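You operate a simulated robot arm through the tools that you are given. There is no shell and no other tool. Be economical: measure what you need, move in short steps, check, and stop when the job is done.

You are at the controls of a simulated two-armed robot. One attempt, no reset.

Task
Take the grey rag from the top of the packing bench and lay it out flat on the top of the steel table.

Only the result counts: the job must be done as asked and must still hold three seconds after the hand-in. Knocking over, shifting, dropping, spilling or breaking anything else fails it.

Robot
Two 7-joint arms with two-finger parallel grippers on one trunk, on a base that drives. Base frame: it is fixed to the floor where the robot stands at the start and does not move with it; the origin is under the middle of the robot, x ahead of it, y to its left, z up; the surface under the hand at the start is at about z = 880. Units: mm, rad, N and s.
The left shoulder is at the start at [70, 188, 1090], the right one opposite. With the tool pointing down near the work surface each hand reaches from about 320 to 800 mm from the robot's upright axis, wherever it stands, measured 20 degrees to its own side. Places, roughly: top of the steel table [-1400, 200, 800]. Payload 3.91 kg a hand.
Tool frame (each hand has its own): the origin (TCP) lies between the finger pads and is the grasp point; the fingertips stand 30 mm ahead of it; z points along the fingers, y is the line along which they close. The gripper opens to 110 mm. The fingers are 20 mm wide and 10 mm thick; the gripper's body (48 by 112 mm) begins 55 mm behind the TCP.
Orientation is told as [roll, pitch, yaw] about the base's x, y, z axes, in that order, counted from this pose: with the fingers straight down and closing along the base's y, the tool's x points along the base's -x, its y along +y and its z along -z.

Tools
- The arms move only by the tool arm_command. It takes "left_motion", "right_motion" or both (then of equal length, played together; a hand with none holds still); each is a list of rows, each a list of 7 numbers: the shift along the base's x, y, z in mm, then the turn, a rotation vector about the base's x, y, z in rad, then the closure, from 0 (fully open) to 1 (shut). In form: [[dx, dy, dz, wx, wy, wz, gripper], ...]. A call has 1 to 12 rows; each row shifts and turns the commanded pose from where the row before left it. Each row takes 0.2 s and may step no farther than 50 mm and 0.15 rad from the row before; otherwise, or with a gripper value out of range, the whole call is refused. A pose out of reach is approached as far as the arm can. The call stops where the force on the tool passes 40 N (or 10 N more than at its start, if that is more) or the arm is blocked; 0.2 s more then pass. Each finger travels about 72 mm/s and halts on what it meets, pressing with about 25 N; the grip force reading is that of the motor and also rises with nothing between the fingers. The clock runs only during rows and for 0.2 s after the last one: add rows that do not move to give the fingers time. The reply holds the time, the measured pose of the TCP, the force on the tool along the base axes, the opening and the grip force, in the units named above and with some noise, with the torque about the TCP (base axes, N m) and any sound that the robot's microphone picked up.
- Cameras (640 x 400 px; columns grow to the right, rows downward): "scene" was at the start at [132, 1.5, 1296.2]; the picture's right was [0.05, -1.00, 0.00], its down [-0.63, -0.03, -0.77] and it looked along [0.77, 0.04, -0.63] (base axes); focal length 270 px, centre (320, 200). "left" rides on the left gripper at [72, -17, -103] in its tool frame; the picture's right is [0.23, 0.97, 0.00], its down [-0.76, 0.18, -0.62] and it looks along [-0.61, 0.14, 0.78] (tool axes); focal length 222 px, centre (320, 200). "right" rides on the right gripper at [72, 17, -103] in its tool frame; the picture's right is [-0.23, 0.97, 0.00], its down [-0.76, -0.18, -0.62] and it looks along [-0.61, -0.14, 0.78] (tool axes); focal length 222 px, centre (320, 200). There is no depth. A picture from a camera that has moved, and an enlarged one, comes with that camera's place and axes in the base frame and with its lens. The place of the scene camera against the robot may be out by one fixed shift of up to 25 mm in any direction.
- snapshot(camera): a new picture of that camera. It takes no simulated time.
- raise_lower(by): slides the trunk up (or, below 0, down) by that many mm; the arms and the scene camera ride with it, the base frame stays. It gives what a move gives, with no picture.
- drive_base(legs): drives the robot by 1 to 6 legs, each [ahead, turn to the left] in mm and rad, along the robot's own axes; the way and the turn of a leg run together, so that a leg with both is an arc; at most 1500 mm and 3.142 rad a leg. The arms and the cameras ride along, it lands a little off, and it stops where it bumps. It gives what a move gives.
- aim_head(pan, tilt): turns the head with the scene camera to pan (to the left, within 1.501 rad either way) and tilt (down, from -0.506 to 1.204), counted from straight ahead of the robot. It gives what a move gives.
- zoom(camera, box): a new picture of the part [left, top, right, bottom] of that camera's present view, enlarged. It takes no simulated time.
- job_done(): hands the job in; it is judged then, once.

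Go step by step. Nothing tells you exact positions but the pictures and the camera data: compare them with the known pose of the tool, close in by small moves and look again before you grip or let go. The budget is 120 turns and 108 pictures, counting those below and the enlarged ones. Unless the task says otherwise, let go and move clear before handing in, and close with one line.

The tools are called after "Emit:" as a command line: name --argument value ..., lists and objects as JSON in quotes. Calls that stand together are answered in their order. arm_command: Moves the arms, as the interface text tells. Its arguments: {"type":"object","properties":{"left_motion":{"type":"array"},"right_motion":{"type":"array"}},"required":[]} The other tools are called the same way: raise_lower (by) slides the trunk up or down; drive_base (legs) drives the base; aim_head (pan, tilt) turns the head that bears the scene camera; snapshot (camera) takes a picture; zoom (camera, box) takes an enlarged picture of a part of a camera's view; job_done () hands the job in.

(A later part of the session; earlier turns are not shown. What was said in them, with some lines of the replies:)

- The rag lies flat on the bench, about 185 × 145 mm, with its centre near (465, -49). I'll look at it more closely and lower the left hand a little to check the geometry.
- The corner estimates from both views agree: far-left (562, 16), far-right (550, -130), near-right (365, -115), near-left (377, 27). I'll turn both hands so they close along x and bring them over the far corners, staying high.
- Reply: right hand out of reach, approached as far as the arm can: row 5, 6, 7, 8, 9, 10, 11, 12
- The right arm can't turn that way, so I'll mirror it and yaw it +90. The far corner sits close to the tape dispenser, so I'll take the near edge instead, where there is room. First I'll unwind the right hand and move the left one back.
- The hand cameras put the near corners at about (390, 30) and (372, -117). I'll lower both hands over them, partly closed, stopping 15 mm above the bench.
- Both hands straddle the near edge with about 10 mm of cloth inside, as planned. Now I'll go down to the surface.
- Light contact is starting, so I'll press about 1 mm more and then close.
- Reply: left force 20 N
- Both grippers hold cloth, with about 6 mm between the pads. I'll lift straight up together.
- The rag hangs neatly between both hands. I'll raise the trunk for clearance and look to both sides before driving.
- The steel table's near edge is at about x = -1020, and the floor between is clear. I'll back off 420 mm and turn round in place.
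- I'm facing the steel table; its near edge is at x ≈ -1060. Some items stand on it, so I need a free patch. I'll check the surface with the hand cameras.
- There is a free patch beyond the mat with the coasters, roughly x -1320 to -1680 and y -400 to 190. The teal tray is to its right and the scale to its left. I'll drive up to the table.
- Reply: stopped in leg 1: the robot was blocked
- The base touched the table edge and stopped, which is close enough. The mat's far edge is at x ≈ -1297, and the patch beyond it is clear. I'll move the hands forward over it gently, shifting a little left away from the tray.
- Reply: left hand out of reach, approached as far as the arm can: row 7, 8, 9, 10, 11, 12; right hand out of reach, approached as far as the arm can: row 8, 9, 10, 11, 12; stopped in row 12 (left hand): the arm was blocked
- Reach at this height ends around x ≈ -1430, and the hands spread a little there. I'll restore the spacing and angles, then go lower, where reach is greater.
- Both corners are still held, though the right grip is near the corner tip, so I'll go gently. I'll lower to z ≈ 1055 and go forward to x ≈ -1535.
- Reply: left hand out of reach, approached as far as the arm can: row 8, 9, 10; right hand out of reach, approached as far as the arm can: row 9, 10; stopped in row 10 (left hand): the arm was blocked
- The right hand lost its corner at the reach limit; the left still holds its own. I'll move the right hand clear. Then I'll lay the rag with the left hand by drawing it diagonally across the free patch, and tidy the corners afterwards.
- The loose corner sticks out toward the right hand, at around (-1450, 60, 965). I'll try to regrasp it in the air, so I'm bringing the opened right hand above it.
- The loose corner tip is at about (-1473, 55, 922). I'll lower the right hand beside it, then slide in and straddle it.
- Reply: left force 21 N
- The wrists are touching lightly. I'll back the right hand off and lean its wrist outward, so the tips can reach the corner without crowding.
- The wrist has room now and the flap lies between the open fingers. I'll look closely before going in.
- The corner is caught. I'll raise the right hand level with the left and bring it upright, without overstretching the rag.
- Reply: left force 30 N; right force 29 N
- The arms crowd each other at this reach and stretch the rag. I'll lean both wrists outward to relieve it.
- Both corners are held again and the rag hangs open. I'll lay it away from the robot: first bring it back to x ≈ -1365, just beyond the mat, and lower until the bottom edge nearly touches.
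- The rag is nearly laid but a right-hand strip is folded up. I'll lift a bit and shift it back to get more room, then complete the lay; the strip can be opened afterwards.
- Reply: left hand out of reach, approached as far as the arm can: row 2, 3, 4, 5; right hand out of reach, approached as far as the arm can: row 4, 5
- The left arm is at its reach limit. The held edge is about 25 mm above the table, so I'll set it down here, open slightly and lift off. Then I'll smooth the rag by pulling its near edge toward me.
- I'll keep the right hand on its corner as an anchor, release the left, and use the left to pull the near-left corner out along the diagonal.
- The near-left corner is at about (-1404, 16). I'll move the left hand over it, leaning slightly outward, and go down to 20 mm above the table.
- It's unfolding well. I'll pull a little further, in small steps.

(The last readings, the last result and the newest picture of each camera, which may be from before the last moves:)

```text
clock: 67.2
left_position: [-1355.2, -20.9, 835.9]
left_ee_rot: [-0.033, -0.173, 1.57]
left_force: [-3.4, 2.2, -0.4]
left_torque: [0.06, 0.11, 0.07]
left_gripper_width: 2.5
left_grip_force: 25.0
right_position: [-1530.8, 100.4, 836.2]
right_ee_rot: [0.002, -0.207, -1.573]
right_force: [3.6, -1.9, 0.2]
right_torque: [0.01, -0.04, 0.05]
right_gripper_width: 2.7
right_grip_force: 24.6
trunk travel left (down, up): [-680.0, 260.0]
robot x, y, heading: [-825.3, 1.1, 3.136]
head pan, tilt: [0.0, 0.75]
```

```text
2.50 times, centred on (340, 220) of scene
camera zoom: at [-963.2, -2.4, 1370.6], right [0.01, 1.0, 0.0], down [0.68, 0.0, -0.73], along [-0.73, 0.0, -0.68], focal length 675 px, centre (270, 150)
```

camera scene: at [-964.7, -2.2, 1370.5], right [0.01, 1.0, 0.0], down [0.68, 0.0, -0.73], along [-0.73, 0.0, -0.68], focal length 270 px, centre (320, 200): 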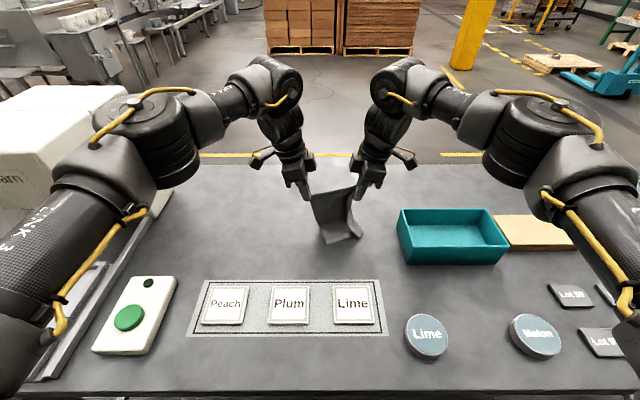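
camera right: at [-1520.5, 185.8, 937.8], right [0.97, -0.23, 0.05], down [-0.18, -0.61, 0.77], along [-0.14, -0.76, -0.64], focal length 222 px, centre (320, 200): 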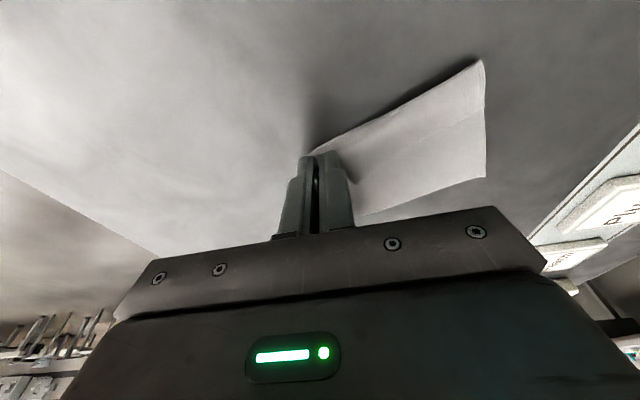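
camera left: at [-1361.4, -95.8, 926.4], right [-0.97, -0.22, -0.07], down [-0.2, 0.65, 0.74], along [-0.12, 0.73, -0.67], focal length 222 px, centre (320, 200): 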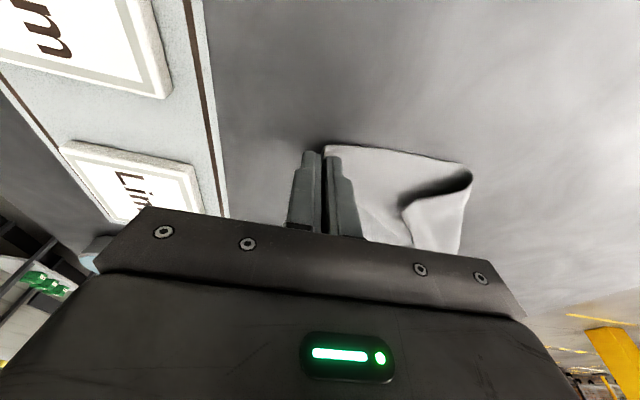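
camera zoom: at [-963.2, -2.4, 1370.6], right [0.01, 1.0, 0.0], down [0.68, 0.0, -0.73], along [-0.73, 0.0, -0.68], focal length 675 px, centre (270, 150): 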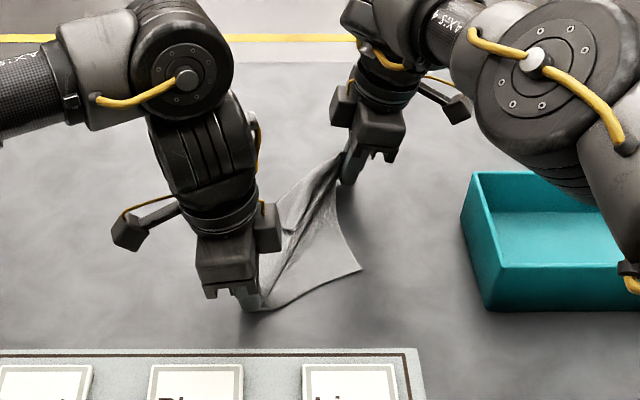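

It's taut now. I'll relax a few mm, set both corners down, release and lift away to see how it lies.

Emit:
arm_command --left_motion '[[-4, 3, -2, 0, 0, 0, 1], [0, 0, 0, 0, 0, 0, 0.88], [0, 0, 0, 0, 0, 0, 0.76], [0, 0, 8, 0, 0, 0, 0.76], [0, -5, 20, 0, 0, 0, 0.76], [0, -15, 30, 0, 0, 0, 0.76], [0, -25, 30, 0, 0, 0, 0.76], [0, -25, 30, 0, 0, 0, 0.76], [0, -25, 20, 0, 0, 0, 0.64]]' --right_motion '[[0, 0, -3, 0, 0, 0, 1], [0, 0, 0, 0, 0, 0, 0.88], [0, 0, 0, 0, 0, 0, 0.76], [0, 0, 8, 0, 0, 0, 0.76], [0, 5, 20, 0, 0, 0, 0.76], [0, 15, 30, 0, 0, 0, 0.76], [10, 25, 30, 0, 0, 0, 0.76], [10, 25, 30, 0, 0, 0, 0.76], [10, 25, 20, 0, 0, 0, 0.64]]'

Emit:
snapshot --camera "scene"

Emit:
zoom --camera "scene" --box '[260, 170, 400, 280]'

Emit:
snapshot --camera "right"

```text
clock: 69.2
left_position: [-1356.2, -113.6, 974.9]
left_ee_rot: [-0.033, -0.17, 1.571]
left_force: [-0.1, 0.2, 0.4]
left_torque: [0.0, 0.02, 0.0]
left_gripper_width: 39.3
left_grip_force: 0.0
right_position: [-1499.9, 194.7, 973.8]
right_ee_rot: [0.001, -0.208, -1.572]
right_force: [0.2, 0.1, 0.3]
right_torque: [0.01, 0.0, 0.02]
right_gripper_width: 39.5
right_grip_force: 0.1
trunk travel left (down, up): [-680.0, 260.0]
robot x, y, heading: [-827.5, -1.4, 3.135]
head pan, tilt: [0.0, 0.75]
```

```text
35 pictures are left
camera scene: at [-961.8, -2.1, 1370.7], right [0.01, 1.0, 0.0], down [0.68, 0.0, -0.73], along [-0.73, 0.0, -0.68], focal length 270 px, centre (320, 200)
```

scene: 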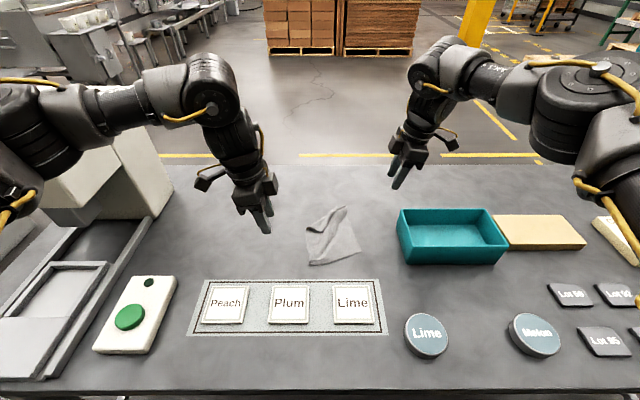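

```text
3.64 times, centred on (330, 225) of scene
camera zoom: at [-961.8, -2.1, 1370.7], right [0.01, 1.0, 0.0], down [0.68, 0.0, -0.73], along [-0.73, 0.0, -0.68], focal length 982 px, centre (284, 109)
```

zoom: 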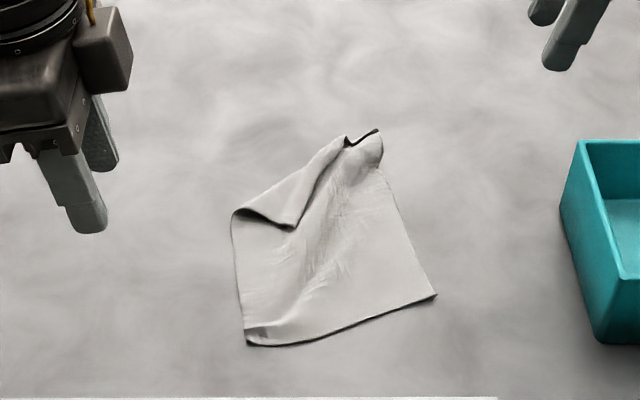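

```text
33 pictures are left
camera right: at [-1482.8, 288.5, 1059.5], right [0.97, -0.22, 0.05], down [-0.18, -0.62, 0.77], along [-0.14, -0.75, -0.64], focal length 222 px, centre (320, 200)
```

right: 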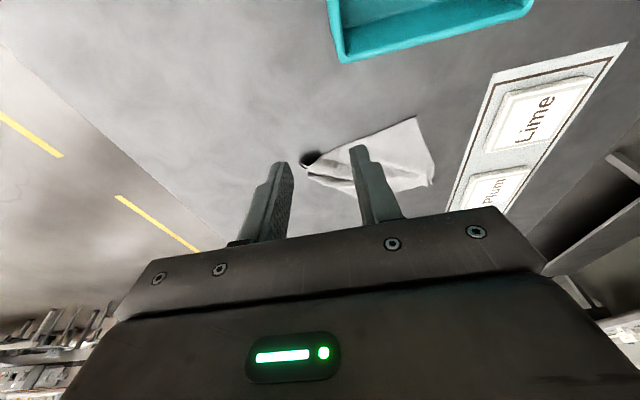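

The rag is almost flat. Only the far-left corner D is folded over, with its tip near (-1449, 10). I'll pin the rag near its right side with the closed right fingers, then sweep the flap open with the closed left fingertips.

Emit:
arm_command --right_motion '[[19, -20, 0, -0.05, 0, 0, 1], [19, -20, 0, -0.05, 0, 0, 1], [19, -20, 0, -0.05, 0, 0, 1], [19, -21, 0, 0, 0, 0, 1], [19, -21, -14, 0, 0, 0, 1], [0, 0, -30, 0, 0, 0, 1], [0, 0, -35, 0, 0, 0, 1], [0, 0, -35, 0, 0, 0, 1]]' --left_motion '[[-5, 0, 0, 0, 0, 0, 1], [-5, 0, 0, 0, 0, 0, 1], [-5, 0, 0, 0, 0, 0, 1], [-5, 0, 0, 0, 0, 0, 1], [-5, 0, 0, 0, 0, 0, 1], [-5, 0, 0, 0, 0, 0, 1], [0, 0, 0, 0, 0, 0, 1], [0, 0, 0, 0, 0, 0, 1]]'

Emit:
snapshot --camera "left"

Emit:
zoom --camera "scene" --box '[260, 150, 420, 280]'

```text
clock: 71.0
left_position: [-1389.4, -113.1, 972.4]
left_ee_rot: [-0.034, -0.171, 1.571]
left_force: [-0.1, -0.5, -1.4]
left_torque: [0.02, -0.01, -0.01]
left_gripper_width: 0.0
left_grip_force: 25.1
right_position: [-1407.5, 93.8, 855.2]
right_ee_rot: [0.001, -0.356, -1.575]
right_force: [0.1, -1.0, 0.1]
right_torque: [0.02, -0.02, 0.0]
right_gripper_width: 0.0
right_grip_force: 24.7
trunk travel left (down, up): [-680.0, 260.0]
robot x, y, heading: [-827.9, -5.8, 3.138]
head pan, tilt: [0.0, 0.75]
```

```text
32 pictures are left
camera left: at [-1374.5, -202.1, 1061.9], right [-0.97, -0.22, -0.07], down [-0.2, 0.65, 0.74], along [-0.11, 0.73, -0.67], focal length 222 px, centre (320, 200)
```

left: 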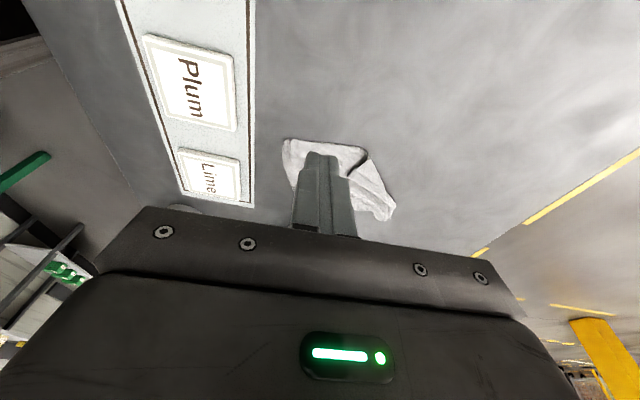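

```text
3.08 times, centred on (340, 215) of scene
camera zoom: at [-963.9, -2.3, 1370.6], right [0.01, 1.0, 0.0], down [0.68, 0.0, -0.73], along [-0.73, 0.0, -0.68], focal length 831 px, centre (258, 154)
```

zoom: 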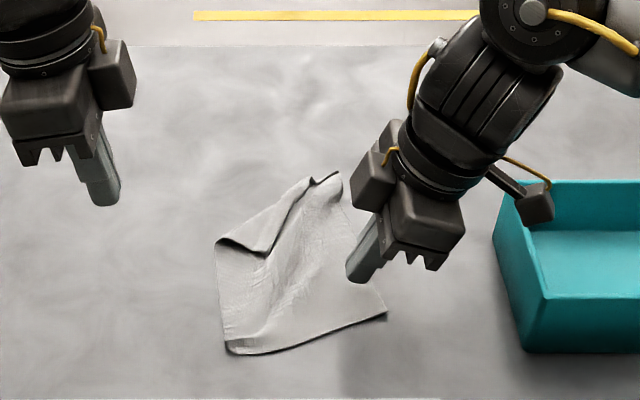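

Emit:
arm_command --right_motion '[[0, 0, -12, 0, 0, 0, 1], [0, 0, -8, 0, 0, 0, 1], [0, 0, -2, 0, 0, 0, 1], [0, 0, 0, 0, 0, 0, 1], [0, 0, 0, 0, 0, 0, 1], [0, 0, 0, 0, 0, 0, 1], [0, 0, 0, 0, 0, 0, 1], [0, 0, 0, 0, 0, 0, 1], [0, 0, 0, 0, 0, 0, 1]]' --left_motion '[[-5, 15, 0, 0, 0, 0, 1], [-5, 20, 0, 0, 0, 0, 1], [-5, 20, -10, 0, 0, 0, 1], [-5, 20, -20, 0, 0, 0, 1], [-5, 20, -20, 0, 0, 0, 1], [-5, 20, -20, 0, 0, 0, 1], [-8, 10, -20, 0, 0, 0, 1], [0, 0, -20, 0, 0, 0, 1], [0, 0, -10, 0, 0, 0, 1]]'

Emit:
snapshot --camera "left"

Emit:
zoom --camera "scene" --box '[260, 150, 420, 280]'

```text
clock: 73.0
left_position: [-1426.9, 13.1, 853.8]
left_ee_rot: [-0.034, -0.169, 1.57]
left_force: [-0.2, -0.1, 0.5]
left_torque: [0.02, 0.01, 0.0]
left_gripper_width: 0.0
left_grip_force: 25.0
right_position: [-1406.6, 93.3, 833.9]
right_ee_rot: [0.001, -0.357, -1.575]
right_force: [0.0, 0.4, 0.8]
right_torque: [-0.02, -0.02, 0.0]
right_gripper_width: 0.0
right_grip_force: 24.7
trunk travel left (down, up): [-680.0, 260.0]
robot x, y, heading: [-831.2, 2.0, 3.135]
head pan, tilt: [0.0, 0.75]
```

```text
30 pictures are left
camera left: at [-1412.3, -76.1, 942.8], right [-0.97, -0.22, -0.07], down [-0.2, 0.65, 0.74], along [-0.12, 0.73, -0.67], focal length 222 px, centre (320, 200)
```

left: 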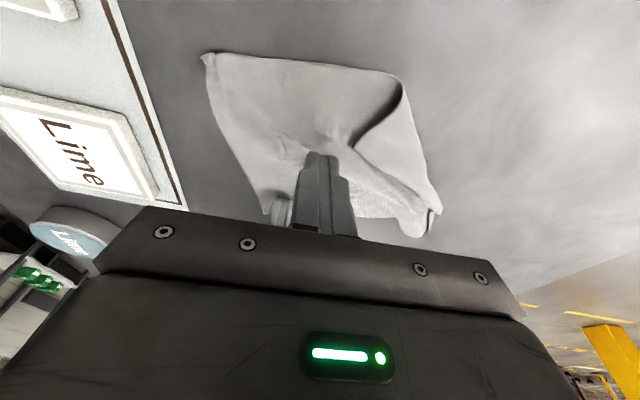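

```text
3.08 times, centred on (340, 215) of scene
camera zoom: at [-963.2, -2.3, 1370.7], right [0.01, 1.0, 0.0], down [0.68, 0.0, -0.73], along [-0.73, 0.0, -0.68], focal length 831 px, centre (258, 154)
```

zoom: 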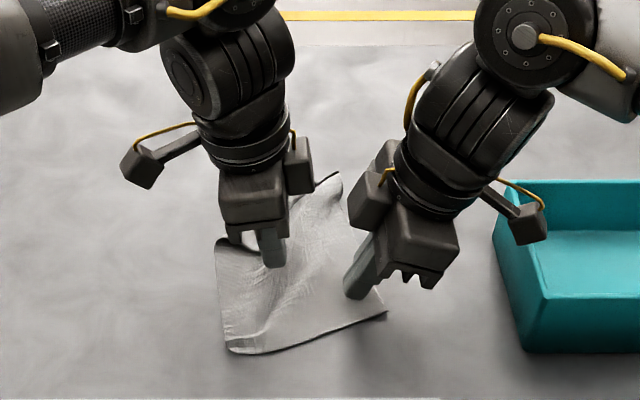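

Emit:
arm_command --right_motion '[[0, 0, -1.5, 0, 0, 0, 1], [0, 0, -1, 0, 0, 0, 1], [0, 0, 0, 0, 0, 0, 1], [0, 0, 0, 0, 0, 0, 1]]' --left_motion '[[3, 3, -8, 0, 0, 0, 1], [0, 0, -8, 0, 0, 0, 1], [0, 0, -3, 0, 0, 0, 1], [0, 0, 0, 0, 0, 0, 1]]'

```text
clock: 74.0
left_position: [-1422.7, 15.9, 834.5]
left_ee_rot: [-0.034, -0.17, 1.571]
left_force: [0.5, 0.2, 0.6]
left_torque: [0.01, 0.01, 0.02]
left_gripper_width: 0.0
left_grip_force: 25.0
right_position: [-1406.1, 93.7, 833.8]
right_ee_rot: [0.0, -0.358, -1.572]
right_force: [-0.5, -0.2, 4.3]
right_torque: [-0.02, 0.03, 0.01]
right_gripper_width: 0.0
right_grip_force: 24.8
trunk travel left (down, up): [-680.0, 260.0]
robot x, y, heading: [-826.4, -0.1, 3.138]
head pan, tilt: [0.0, 0.75]
```

Emit:
arm_command --left_motion '[[-6, -6, -0.5, 0, 0, 0, 1], [-6, -6, 0, 0, 0, 0, 1], [-6, -6, 0, 0, 0, 0, 1], [-6, -6, 0, 0, 0, 0, 1], [-6, -6, 0, 0, 0, 0, 1], [-6, -6, 0, 0, 0, 0, 1]]'

Emit:
snapshot --camera "left"

Emit:
zoom --camera "scene" --box '[260, 150, 420, 280]'

```text
clock: 75.4
left_position: [-1459.6, -21.0, 832.4]
left_ee_rot: [-0.032, -0.17, 1.572]
left_force: [0.3, -0.2, -0.6]
left_torque: [-0.01, -0.02, 0.01]
left_gripper_width: 0.2
left_grip_force: 25.2
right_position: [-1406.9, 93.3, 831.9]
right_ee_rot: [-0.001, -0.358, -1.572]
right_force: [-2.1, -0.1, 6.0]
right_torque: [0.02, 0.03, 0.0]
right_gripper_width: 0.0
right_grip_force: 24.6
trunk travel left (down, up): [-680.0, 260.0]
robot x, y, heading: [-828.1, -1.3, 3.137]
head pan, tilt: [0.0, 0.75]
```

```text
28 pictures are left
camera left: at [-1444.1, -110.0, 922.4], right [-0.97, -0.22, -0.07], down [-0.2, 0.65, 0.74], along [-0.12, 0.73, -0.67], focal length 222 px, centre (320, 200)
```

left: 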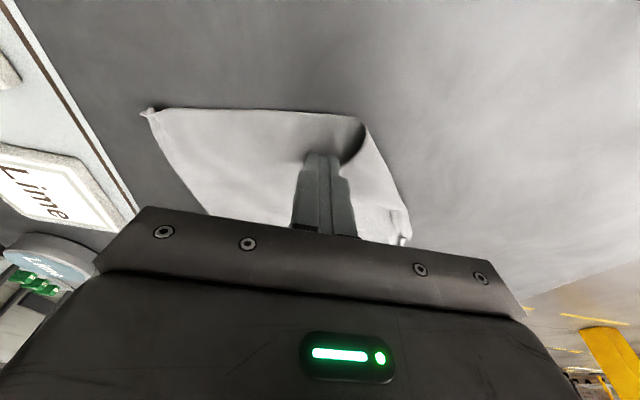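

```text
3.08 times, centred on (340, 215) of scene
camera zoom: at [-962.6, -2.6, 1370.7], right [0.01, 1.0, 0.0], down [0.68, 0.0, -0.73], along [-0.73, 0.0, -0.68], focal length 831 px, centre (258, 154)
```

zoom: 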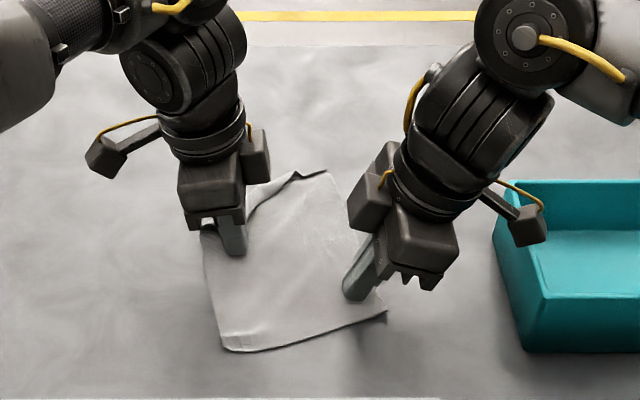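

The sweep is lifting the flap and taking out the wrinkles. I'll continue past the fold.

Emit:
arm_command --left_motion '[[-6, -6, 0.5, 0, 0, 0, 1], [-6, -6, 0.5, 0, 0, 0, 1], [-6, -6, 0, 0, 0, 0, 1], [-6, -6, 0, 0, 0, 0, 1], [-6, -6, 0, 0, 0, 0, 1], [-5, -5, 0, 0, 0, 0, 1]]'

Emit:
snapshot --camera "left"

Emit:
zoom --camera "scene" --box '[260, 150, 420, 280]'

```text
clock: 76.8
left_position: [-1494.3, -56.3, 835.4]
left_ee_rot: [-0.032, -0.172, 1.571]
left_force: [0.2, 1.0, 0.2]
left_torque: [0.02, -0.01, 0.01]
left_gripper_width: 0.0
left_grip_force: 24.9
right_position: [-1405.6, 93.1, 832.4]
right_ee_rot: [0.0, -0.356, -1.575]
right_force: [0.0, 0.7, 6.6]
right_torque: [0.03, -0.03, 0.01]
right_gripper_width: 0.0
right_grip_force: 25.0
trunk travel left (down, up): [-680.0, 260.0]
robot x, y, heading: [-826.7, 0.3, 3.135]
head pan, tilt: [0.0, 0.75]
```

```text
26 pictures are left
camera left: at [-1479.1, -145.0, 923.8], right [-0.97, -0.22, -0.07], down [-0.2, 0.64, 0.74], along [-0.12, 0.73, -0.67], focal length 222 px, centre (320, 200)
```

left: 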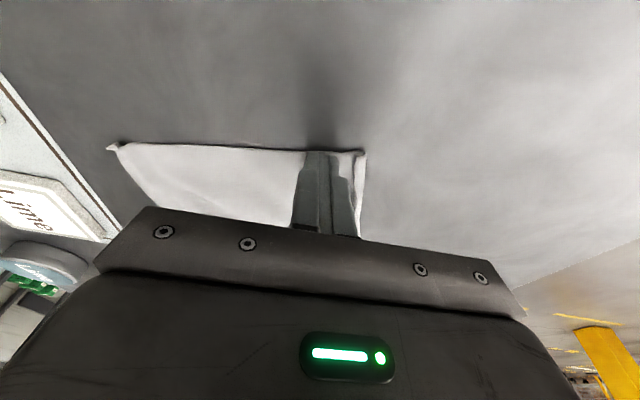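

```text
3.08 times, centred on (340, 215) of scene
camera zoom: at [-962.3, -2.8, 1370.8], right [0.01, 1.0, 0.0], down [0.68, 0.0, -0.73], along [-0.73, 0.0, -0.68], focal length 831 px, centre (258, 154)
```

zoom: 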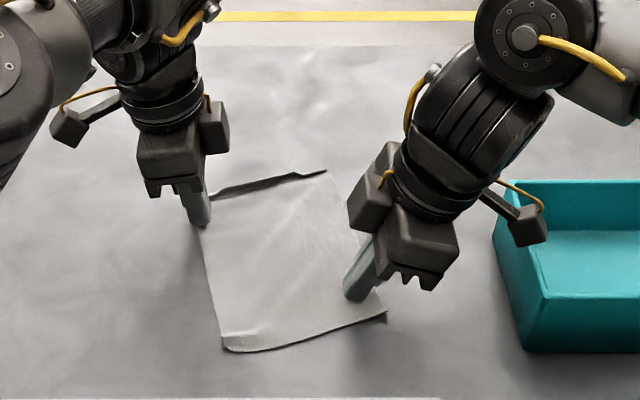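

The flap has unfolded. I'll sweep a bit more, lift both hands clear and inspect.

Emit:
arm_command --left_motion '[[-6, -5, 0, 0, 0, 0, 1], [-6, -5, 0, 0, 0, 0, 1], [-5, -5, 0, 0, 0, 0, 1], [0, -2, 15, 0, 0, 0, 1], [0, -5, 25, 0, 0, 0, 1], [20, -20, 30, 0, 0, 0, 1], [30, -25, 20, 0, 0, 0, 1], [30, -20, 0, 0, 0, 0, 1]]' --right_motion '[[0, 0, 0, 0, 0, 0, 1], [0, 0, 0, 0, 0, 0, 1], [0, 0, 0, 0, 0, 0, 1], [0, 0, 10, 0, 0, 0, 1], [0, 0, 25, 0, 0, 0, 1], [0, 15, 30, 0, 0, 0, 1], [0, 25, 20, 0, 0, 0, 1], [0, 25, 0, 0, 0, 0, 1]]'

Emit:
zoom --camera "scene" --box '[260, 160, 400, 280]'

Emit:
snapshot --camera "right"

Emit:
snapshot --camera "left"

```text
clock: 78.6
left_position: [-1430.5, -142.1, 924.2]
left_ee_rot: [-0.032, -0.17, 1.57]
left_force: [-0.2, 0.3, -0.2]
left_torque: [-0.03, -0.03, -0.01]
left_gripper_width: 0.2
left_grip_force: 25.0
right_position: [-1404.6, 157.2, 916.8]
right_ee_rot: [0.003, -0.357, -1.574]
right_force: [0.5, 0.2, -0.2]
right_torque: [-0.02, -0.02, 0.02]
right_gripper_width: 0.0
right_grip_force: 25.5
trunk travel left (down, up): [-680.0, 260.0]
robot x, y, heading: [-827.3, -0.6, 3.135]
head pan, tilt: [0.0, 0.75]
```

```text
3.33 times, centred on (330, 220) of scene
camera zoom: at [-962.9, -2.9, 1370.7], right [0.01, 1.0, 0.0], down [0.68, 0.0, -0.73], along [-0.73, 0.0, -0.68], focal length 900 px, centre (287, 133)
```

zoom: 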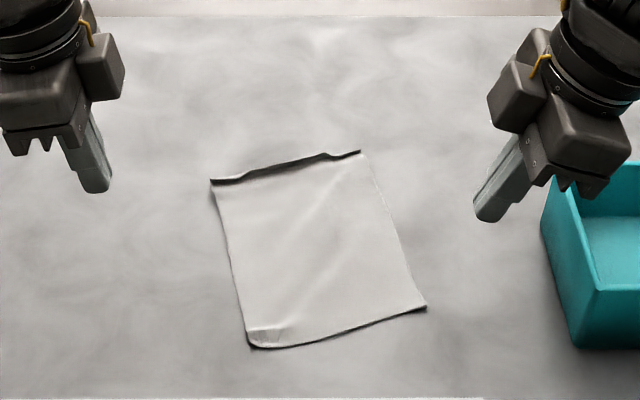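

```text
23 pictures are left
camera right: at [-1387.8, 262.2, 989.3], right [0.97, -0.22, 0.08], down [-0.18, -0.5, 0.85], along [-0.14, -0.84, -0.52], focal length 222 px, centre (320, 200)
```

right: 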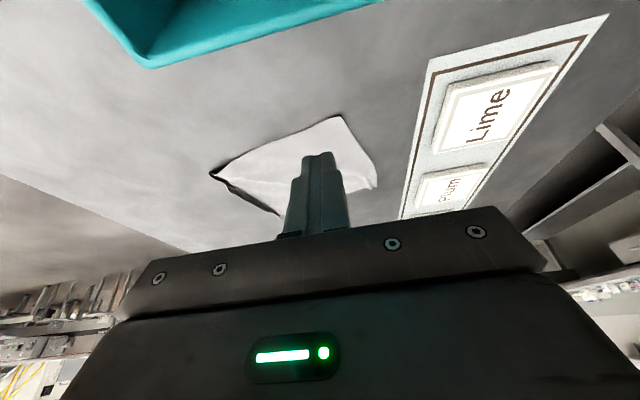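

```text
22 pictures are left
camera left: at [-1416.0, -232.2, 1013.5], right [-0.97, -0.22, -0.07], down [-0.2, 0.64, 0.74], along [-0.12, 0.73, -0.67], focal length 222 px, centre (320, 200)
```

left: 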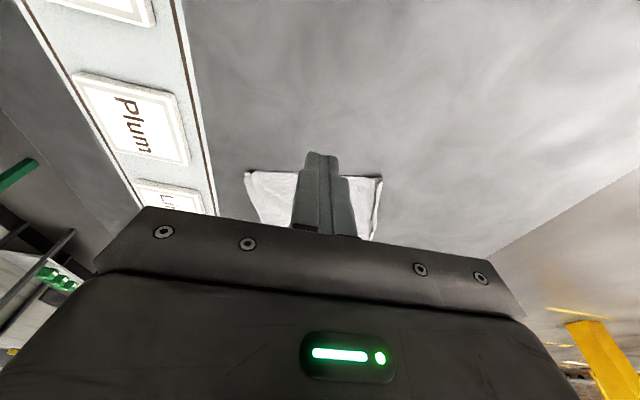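

The rag is spread out; only a narrow strip of the far edge is curled up. I'll smooth it outward with the left fingertips, tilted forward for extra reach.

Emit:
arm_command --left_motion '[[-5, 15, 0, 0, 0.1, 0, 1], [-8, 20, -5, 0, 0.1, 0, 1], [-8, 20, -10, 0, 0.1, 0, 1], [-8, 20, -15, 0, 0.1, 0, 1], [-8, 20, -20, 0, 0, 0, 1], [-5, 2, -20, 0, 0, 0, 1], [0, 0, -13, 0, 0, 0, 1], [0, 0, 0, 0, 0, 0, 1]]'

Emit:
snapshot --camera "left"

```text
clock: 80.4
left_position: [-1474.5, -44.8, 841.6]
left_ee_rot: [0.371, -0.157, 1.5]
left_force: [-0.5, 0.1, 0.9]
left_torque: [0.03, -0.01, -0.03]
left_gripper_width: 0.1
left_grip_force: 25.0
right_position: [-1406.2, 158.6, 916.4]
right_ee_rot: [0.0, -0.36, -1.574]
right_force: [-0.1, 0.2, 1.2]
right_torque: [-0.02, 0.01, -0.03]
right_gripper_width: 0.0
right_grip_force: 25.6
trunk travel left (down, up): [-680.0, 260.0]
robot x, y, heading: [-824.6, 0.2, 3.132]
head pan, tilt: [0.0, 0.75]
```

```text
21 pictures are left
camera left: at [-1425.6, -134.4, 918.4], right [-0.92, -0.22, 0.31], down [0.1, 0.65, 0.76], along [-0.37, 0.73, -0.57], focal length 222 px, centre (320, 200)
```

left: 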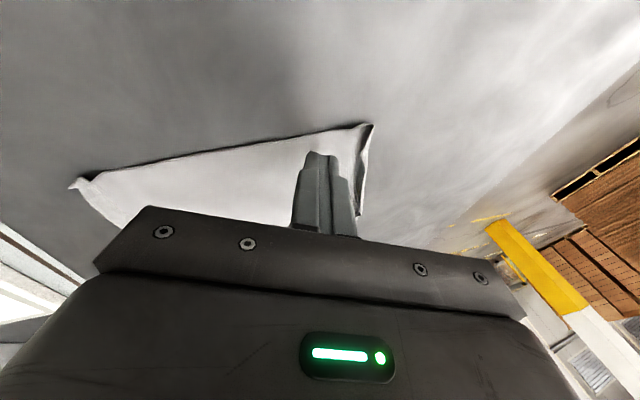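

Emit:
arm_command --left_motion '[[0, 0, -5, 0, 0, 0, 1], [-4, 0, -1, 0, 0, 0, 1], [-8, 0, 0, 0, 0, 0, 1], [-8, 0, 0, 0, 0, 0, 1], [-8, 0, 0, 0, 0, 0, 1], [-8, 0, 0, 0, 0, 0, 1], [-8, 0, 0, 0, 0, 0, 1], [-8, 0, 0, 0, 0, 0, 1]]'

Emit:
zoom --camera "scene" --box '[260, 160, 400, 280]'

```text
clock: 82.2
left_position: [-1525.8, -45.6, 836.2]
left_ee_rot: [0.372, -0.157, 1.504]
left_force: [-0.2, -0.6, -0.9]
left_torque: [-0.02, 0.02, 0.01]
left_gripper_width: 0.3
left_grip_force: 25.2
right_position: [-1406.1, 157.5, 916.8]
right_ee_rot: [0.002, -0.358, -1.573]
right_force: [0.5, -0.2, 0.3]
right_torque: [-0.03, 0.02, 0.02]
right_gripper_width: 0.0
right_grip_force: 24.9
trunk travel left (down, up): [-680.0, 260.0]
robot x, y, heading: [-823.6, -1.6, 3.135]
head pan, tilt: [0.0, 0.75]
```

```text
3.33 times, centred on (330, 220) of scene
camera zoom: at [-963.3, -2.3, 1370.6], right [0.01, 1.0, 0.0], down [0.68, 0.0, -0.73], along [-0.73, 0.0, -0.68], focal length 900 px, centre (287, 133)
```

zoom: 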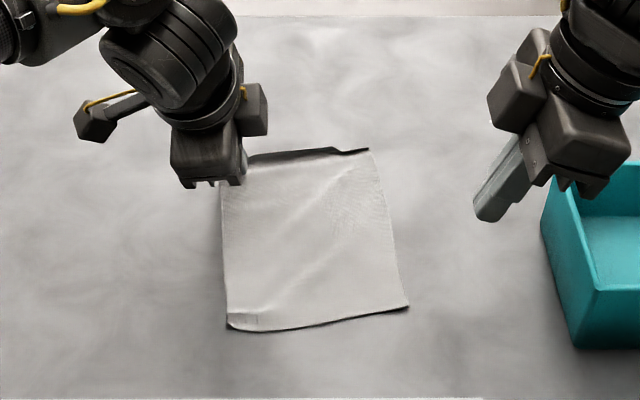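

The rag slid with the sweep, so it needs an anchor. I'll lift the left hand, pin the rag with the right, and look.

Emit:
arm_command --left_motion '[[10, 0, 12, 0, 0, 0, 1], [20, 0, 10, 0, 0, 0, 1], [15, 0, 5, 0, 0, 0, 1], [0, 0, 0, 0, 0, 0, 1], [0, 0, 0, 0, 0, 0, 1], [0, 0, 0, 0, 0, 0, 1], [0, 0, 0, 0, 0, 0, 1], [0, 0, 0, 0, 0, 0, 1]]' --right_motion '[[0, -15, 0, 0, 0, 0, 1], [0, -20, 0, 0, 0, 0, 1], [-5, -20, -10, 0, 0, 0, 1], [-10, -20, -20, 0, 0, 0, 1], [0, 0, -25, 0, 0, 0, 1], [0, 0, -20, 0, 0, 0, 1], [0, 0, -7, 0, 0, 0, 1], [0, 0, -3, 0, 0, 0, 1]]'

Emit:
zoom --camera "scene" --box '[260, 160, 400, 280]'

Emit:
snapshot --camera "left"

```text
clock: 84.0
left_position: [-1480.5, -45.0, 862.8]
left_ee_rot: [0.371, -0.157, 1.505]
left_force: [0.5, 0.5, -0.4]
left_torque: [0.0, -0.02, -0.01]
left_gripper_width: 0.1
left_grip_force: 25.1
right_position: [-1421.2, 83.6, 832.9]
right_ee_rot: [0.002, -0.357, -1.572]
right_force: [0.3, -0.4, 1.1]
right_torque: [-0.04, -0.02, 0.03]
right_gripper_width: 0.2
right_grip_force: 24.9
trunk travel left (down, up): [-680.0, 260.0]
robot x, y, heading: [-825.8, -0.6, 3.135]
head pan, tilt: [0.0, 0.75]
```

```text
3.33 times, centred on (330, 220) of scene
camera zoom: at [-962.8, -2.4, 1370.8], right [0.01, 1.0, 0.0], down [0.68, 0.0, -0.73], along [-0.73, 0.0, -0.68], focal length 900 px, centre (287, 133)
```

zoom: 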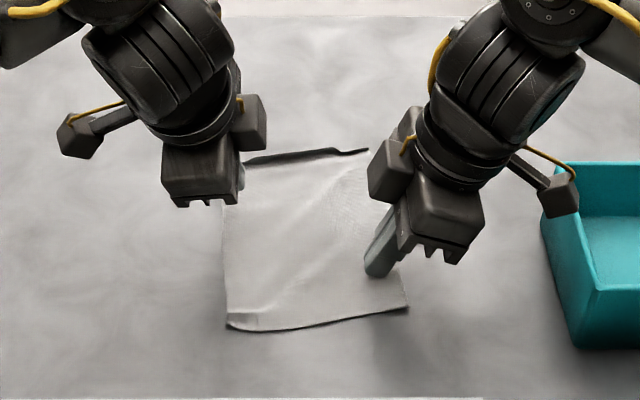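

```text
18 pictures are left
camera left: at [-1431.1, -135.2, 940.0], right [-0.92, -0.22, 0.31], down [0.1, 0.65, 0.76], along [-0.37, 0.73, -0.57], focal length 222 px, centre (320, 200)
```

left: 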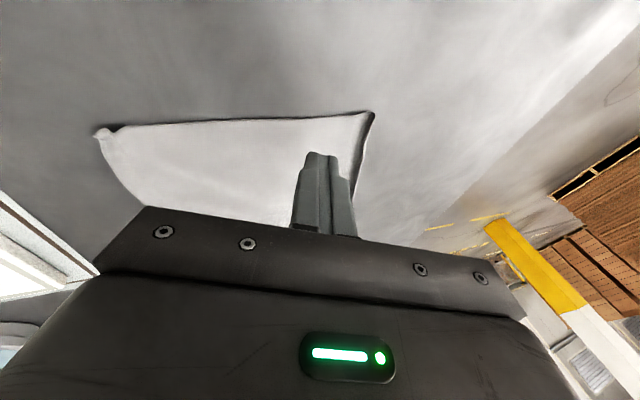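

The curl is now only about 8 mm. I'll press both hands lightly on the rag and drag it about 35 mm toward me, so the far edge comes into easy reach.

Emit:
arm_command --left_motion '[[20, 10, 0, 0, 0, 0, 1], [20, 10, -15, 0, 0, 0, 1], [0, 0, -11, 0, 0, 0, 1], [0, 0, -3, 0, 0, 0, 1], [6, 0, 0, 0, 0, 0, 1], [8, 0, 0, 0, 0, 0, 1], [8, 0, 0, 0, 0, 0, 1], [8, 0, 0, 0, 0, 0, 1], [5, 0, 0, 0, 0, 0, 1], [0, 0, 0, 0, 0, 0, 1]]' --right_motion '[[0, 0, 0, 0, 0, 0, 1], [0, 0, 0, 0, 0, 0, 1], [0, 0, 0, 0, 0, 0, 1], [0, 0, -1.5, 0, 0, 0, 1], [6, 0, 0, 0, 0, 0, 1], [8, 0, 0, 0, 0, 0, 1], [8, 0, 0, 0, 0, 0, 1], [8, 0, 0, 0, 0, 0, 1], [5, 0, 0, 0, 0, 0, 1], [0, 0, 0, 0, 0, 0, 1]]'

Emit:
zoom --camera "scene" --box '[260, 160, 400, 280]'

```text
clock: 86.2
left_position: [-1403.6, -27.6, 834.3]
left_ee_rot: [0.373, -0.159, 1.504]
left_force: [0.6, 0.1, 0.5]
left_torque: [0.03, 0.02, -0.01]
left_gripper_width: 0.0
left_grip_force: 25.1
right_position: [-1384.4, 82.5, 833.4]
right_ee_rot: [0.002, -0.357, -1.572]
right_force: [-1.6, 0.2, 15.6]
right_torque: [-0.01, 0.03, -0.01]
right_gripper_width: 0.0
right_grip_force: 24.9
trunk travel left (down, up): [-680.0, 260.0]
robot x, y, heading: [-827.5, 0.9, 3.14]
head pan, tilt: [0.0, 0.75]
```

```text
3.33 times, centred on (330, 220) of scene
camera zoom: at [-961.5, -2.9, 1370.9], right [0.01, 1.0, 0.0], down [0.68, 0.0, -0.73], along [-0.73, 0.0, -0.68], focal length 900 px, centre (287, 133)
```

zoom: 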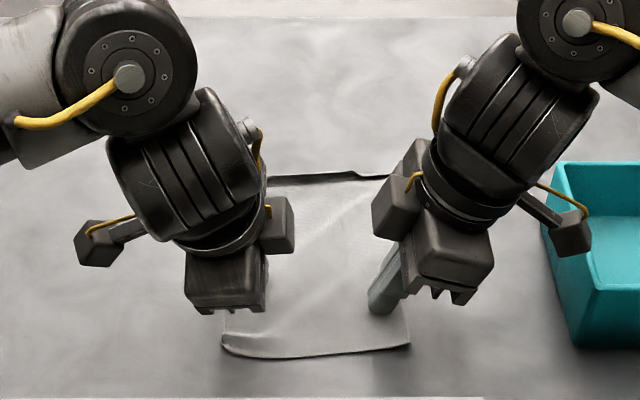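

The drag worked. With the right hand still pinning the rag, I'll lift the left and sweep the far edge outward at the middle.

Emit:
arm_command --left_motion '[[0, 0, 12, 0, 0, 0, 1], [-30, 5, 5, 0, 0, 0, 1], [-30, 8, -5, 0, 0, 0, 1], [-5, 0, -10, 0, 0, 0, 1], [-8, 0, -1, 0, 0, 0, 1], [-8, 0, 0, 0, 0, 0, 1], [-8, 0, 0, 0, 0, 0, 1], [-8, 0, 0, 0, 0, 0, 1], [-8, 0, 0, 0, 0, 0, 1], [-8, 0, 0, 0, 0, 0, 1], [-6, 0, 0, 0, 0, 0, 1]]'

Emit:
zoom --camera "scene" --box '[260, 160, 400, 280]'

Emit:
snapshot --camera "left"

```text
clock: 88.6
left_position: [-1523.8, -13.1, 835.1]
left_ee_rot: [0.375, -0.159, 1.504]
left_force: [0.3, 0.0, 0.0]
left_torque: [-0.02, 0.0, 0.0]
left_gripper_width: 0.0
left_grip_force: 25.2
right_position: [-1384.4, 83.6, 832.9]
right_ee_rot: [-0.002, -0.357, -1.571]
right_force: [1.9, -1.4, 12.7]
right_torque: [-0.02, -0.07, 0.04]
right_gripper_width: 0.0
right_grip_force: 24.7
trunk travel left (down, up): [-680.0, 260.0]
robot x, y, heading: [-830.1, 1.1, 3.141]
head pan, tilt: [0.0, 0.75]
```

```text
3.33 times, centred on (330, 220) of scene
camera zoom: at [-961.2, -2.8, 1370.9], right [0.01, 1.0, 0.0], down [0.68, 0.0, -0.73], along [-0.73, 0.0, -0.68], focal length 900 px, centre (287, 133)
```

zoom: 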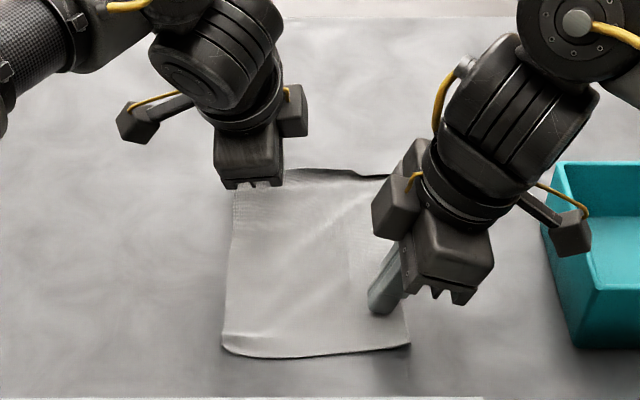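

```text
15 pictures are left
camera left: at [-1475.3, -102.7, 912.2], right [-0.92, -0.22, 0.31], down [0.11, 0.64, 0.76], along [-0.37, 0.73, -0.57], focal length 222 px, centre (320, 200)
```

left: 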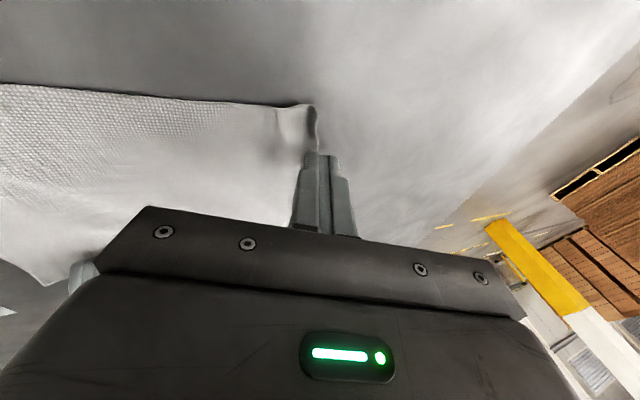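

That opened the middle. I'll repeat the sweep nearer the left corner and then lift away to check.

Emit:
arm_command --left_motion '[[5, 0, 15, 0, 0, 0, 1], [25, -15, 3, 0, 0, 0, 1], [25, -15, -3, 0, 0, 0, 1], [0, 0, -15, 0, 0, 0, 1], [-9, 0, 0, 0, 0, 0, 1], [-9, 0, 0, 0, 0, 0, 1], [-9, 0, 0, 0, 0, 0, 1], [-9, 0, 0, 0, 0, 0, 1], [-9, 0, 0, 0, 0, 0, 1], [-9, 0, 0, 0, 0, 0, 1], [0, -15, 20, 0, 0, 0, 1], [20, -40, 20, 0, 0, 0, 1]]'

Emit:
arm_command --left_motion '[[20, -40, 15, 0, 0, 0, 1], [20, -20, 0, 0, 0, 0, 1], [0, 0, 0, 0, 0, 0, 1], [0, 0, 0, 0, 0, 0, 1]]' --right_motion '[[0, 0, 10, 0, 0, 0, 1], [0, 10, 30, 0, 0, 0, 1], [0, 25, 30, 0, 0, 0, 1], [0, 30, 20, 0, 0, 0, 1]]'

Emit:
zoom --camera "scene" --box '[260, 160, 400, 280]'

Emit:
snapshot --camera "right"

```text
clock: 91.2
left_position: [-1502.7, -96.7, 873.7]
left_ee_rot: [0.374, -0.161, 1.504]
left_force: [-0.6, -0.3, -0.3]
left_torque: [0.04, 0.0, -0.01]
left_gripper_width: 0.0
left_grip_force: 25.4
right_position: [-1385.8, 82.2, 832.7]
right_ee_rot: [-0.002, -0.354, -1.575]
right_force: [1.2, 0.7, 13.1]
right_torque: [0.02, -0.05, 0.04]
right_gripper_width: 0.0
right_grip_force: 25.1
trunk travel left (down, up): [-680.0, 260.0]
robot x, y, heading: [-826.8, -1.6, 3.136]
head pan, tilt: [0.0, 0.75]
```

```text
clock: 92.2
left_position: [-1461.8, -157.5, 889.1]
left_ee_rot: [0.371, -0.156, 1.505]
left_force: [-0.4, 0.3, -0.1]
left_torque: [-0.03, -0.01, 0.0]
left_gripper_width: 0.1
left_grip_force: 25.0
right_position: [-1386.4, 147.9, 922.3]
right_ee_rot: [-0.001, -0.356, -1.573]
right_force: [0.0, 0.6, 0.0]
right_torque: [0.02, -0.01, -0.02]
right_gripper_width: 0.0
right_grip_force: 24.8
trunk travel left (down, up): [-680.0, 260.0]
robot x, y, heading: [-825.2, 1.5, 3.138]
head pan, tilt: [0.0, 0.75]
```

```text
3.33 times, centred on (330, 220) of scene
camera zoom: at [-961.9, -2.3, 1370.7], right [0.01, 1.0, 0.0], down [0.68, 0.0, -0.73], along [-0.73, 0.0, -0.68], focal length 900 px, centre (287, 133)
```

zoom: 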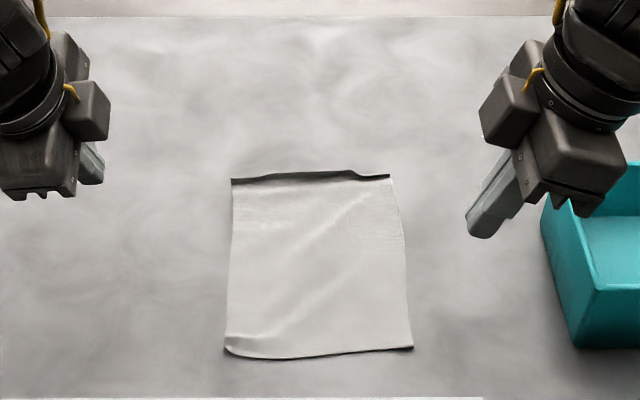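

```text
13 pictures are left
camera right: at [-1368.4, 253.4, 993.7], right [0.97, -0.22, 0.08], down [-0.18, -0.5, 0.85], along [-0.14, -0.84, -0.52], focal length 222 px, centre (320, 200)
```

right: 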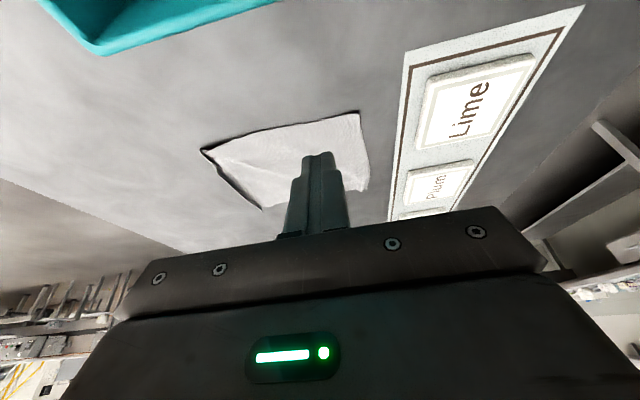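

Emit:
zoom --camera "right" --box '[180, 90, 390, 220]'

Emit:
zoom --camera "scene" --box '[300, 185, 360, 215]'

```text
3.05 times, centred on (285, 155) of right
camera zoom: at [-1368.4, 253.4, 993.7], right [0.97, -0.22, 0.08], down [-0.18, -0.5, 0.85], along [-0.14, -0.84, -0.52], focal length 677 px, centre (427, 337)
```

zoom: 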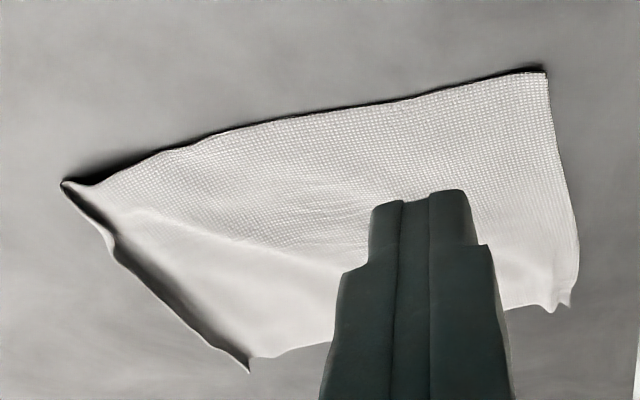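

```text
10.67 times, centred on (330, 200) of scene
camera zoom: at [-961.9, -2.3, 1370.7], right [0.01, 1.0, 0.0], down [0.68, 0.0, -0.73], along [-0.73, 0.0, -0.68], focal length 2881 px, centre (213, 200)
```

zoom: 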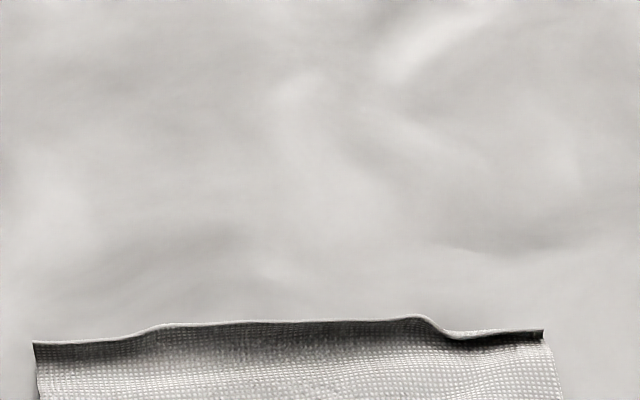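

The rag lies flat on the steel table; only the far hem turns up a few mm. It's clear of the mat, tray and scale. I'll raise both hands well clear.

Emit:
arm_command --left_motion '[[10, 0, 25, 0, 0, 0, 1], [10, 0, 30, 0, 0, 0, 1], [10, 0, 30, 0, 0, 0, 1], [0, 0, 0, 0, 0, 0, 1]]' --right_motion '[[0, 5, 25, 0, 0, 0, 1], [0, 5, 30, 0, 0, 0, 1], [0, 5, 30, 0, 0, 0, 1], [0, 0, 0, 0, 0, 0, 1]]'

Emit:
snapshot --camera "scene"

```text
clock: 93.2
left_position: [-1433.0, -156.8, 975.8]
left_ee_rot: [0.371, -0.159, 1.506]
left_force: [-0.3, -0.7, -0.4]
left_torque: [0.0, -0.01, 0.02]
left_gripper_width: 0.0
left_grip_force: 25.4
right_position: [-1387.2, 162.9, 1004.7]
right_ee_rot: [0.002, -0.359, -1.573]
right_force: [-0.3, -0.2, 0.4]
right_torque: [0.04, -0.02, -0.03]
right_gripper_width: 0.1
right_grip_force: 25.4
trunk travel left (down, up): [-680.0, 260.0]
robot x, y, heading: [-823.4, -0.5, 3.141]
head pan, tilt: [0.0, 0.75]
```

```text
10 pictures are left
camera scene: at [-964.0, -2.5, 1370.5], right [0.01, 1.0, 0.0], down [0.68, 0.0, -0.73], along [-0.73, 0.0, -0.68], focal length 270 px, centre (320, 200)
```

scene: 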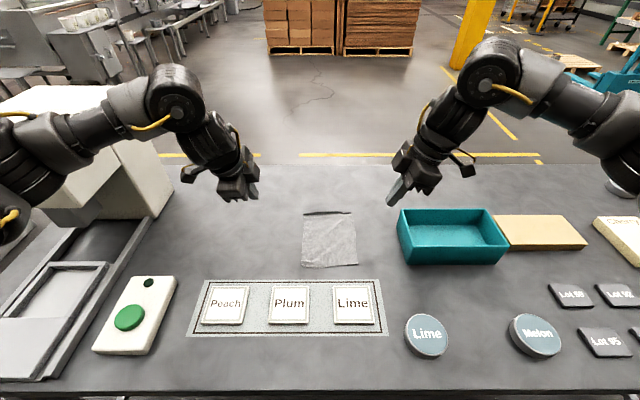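

The rag lies spread on the steel table, nothing else has moved in the pictures, and both hands are clear. I'm handing in.

Emit:
job_done

```text
The job is handed in.
```

The grey rag is laid out on the steel table with nothing else visibly disturbed; it lies flat except for the far hem, which turns up by roughly 8 mm.
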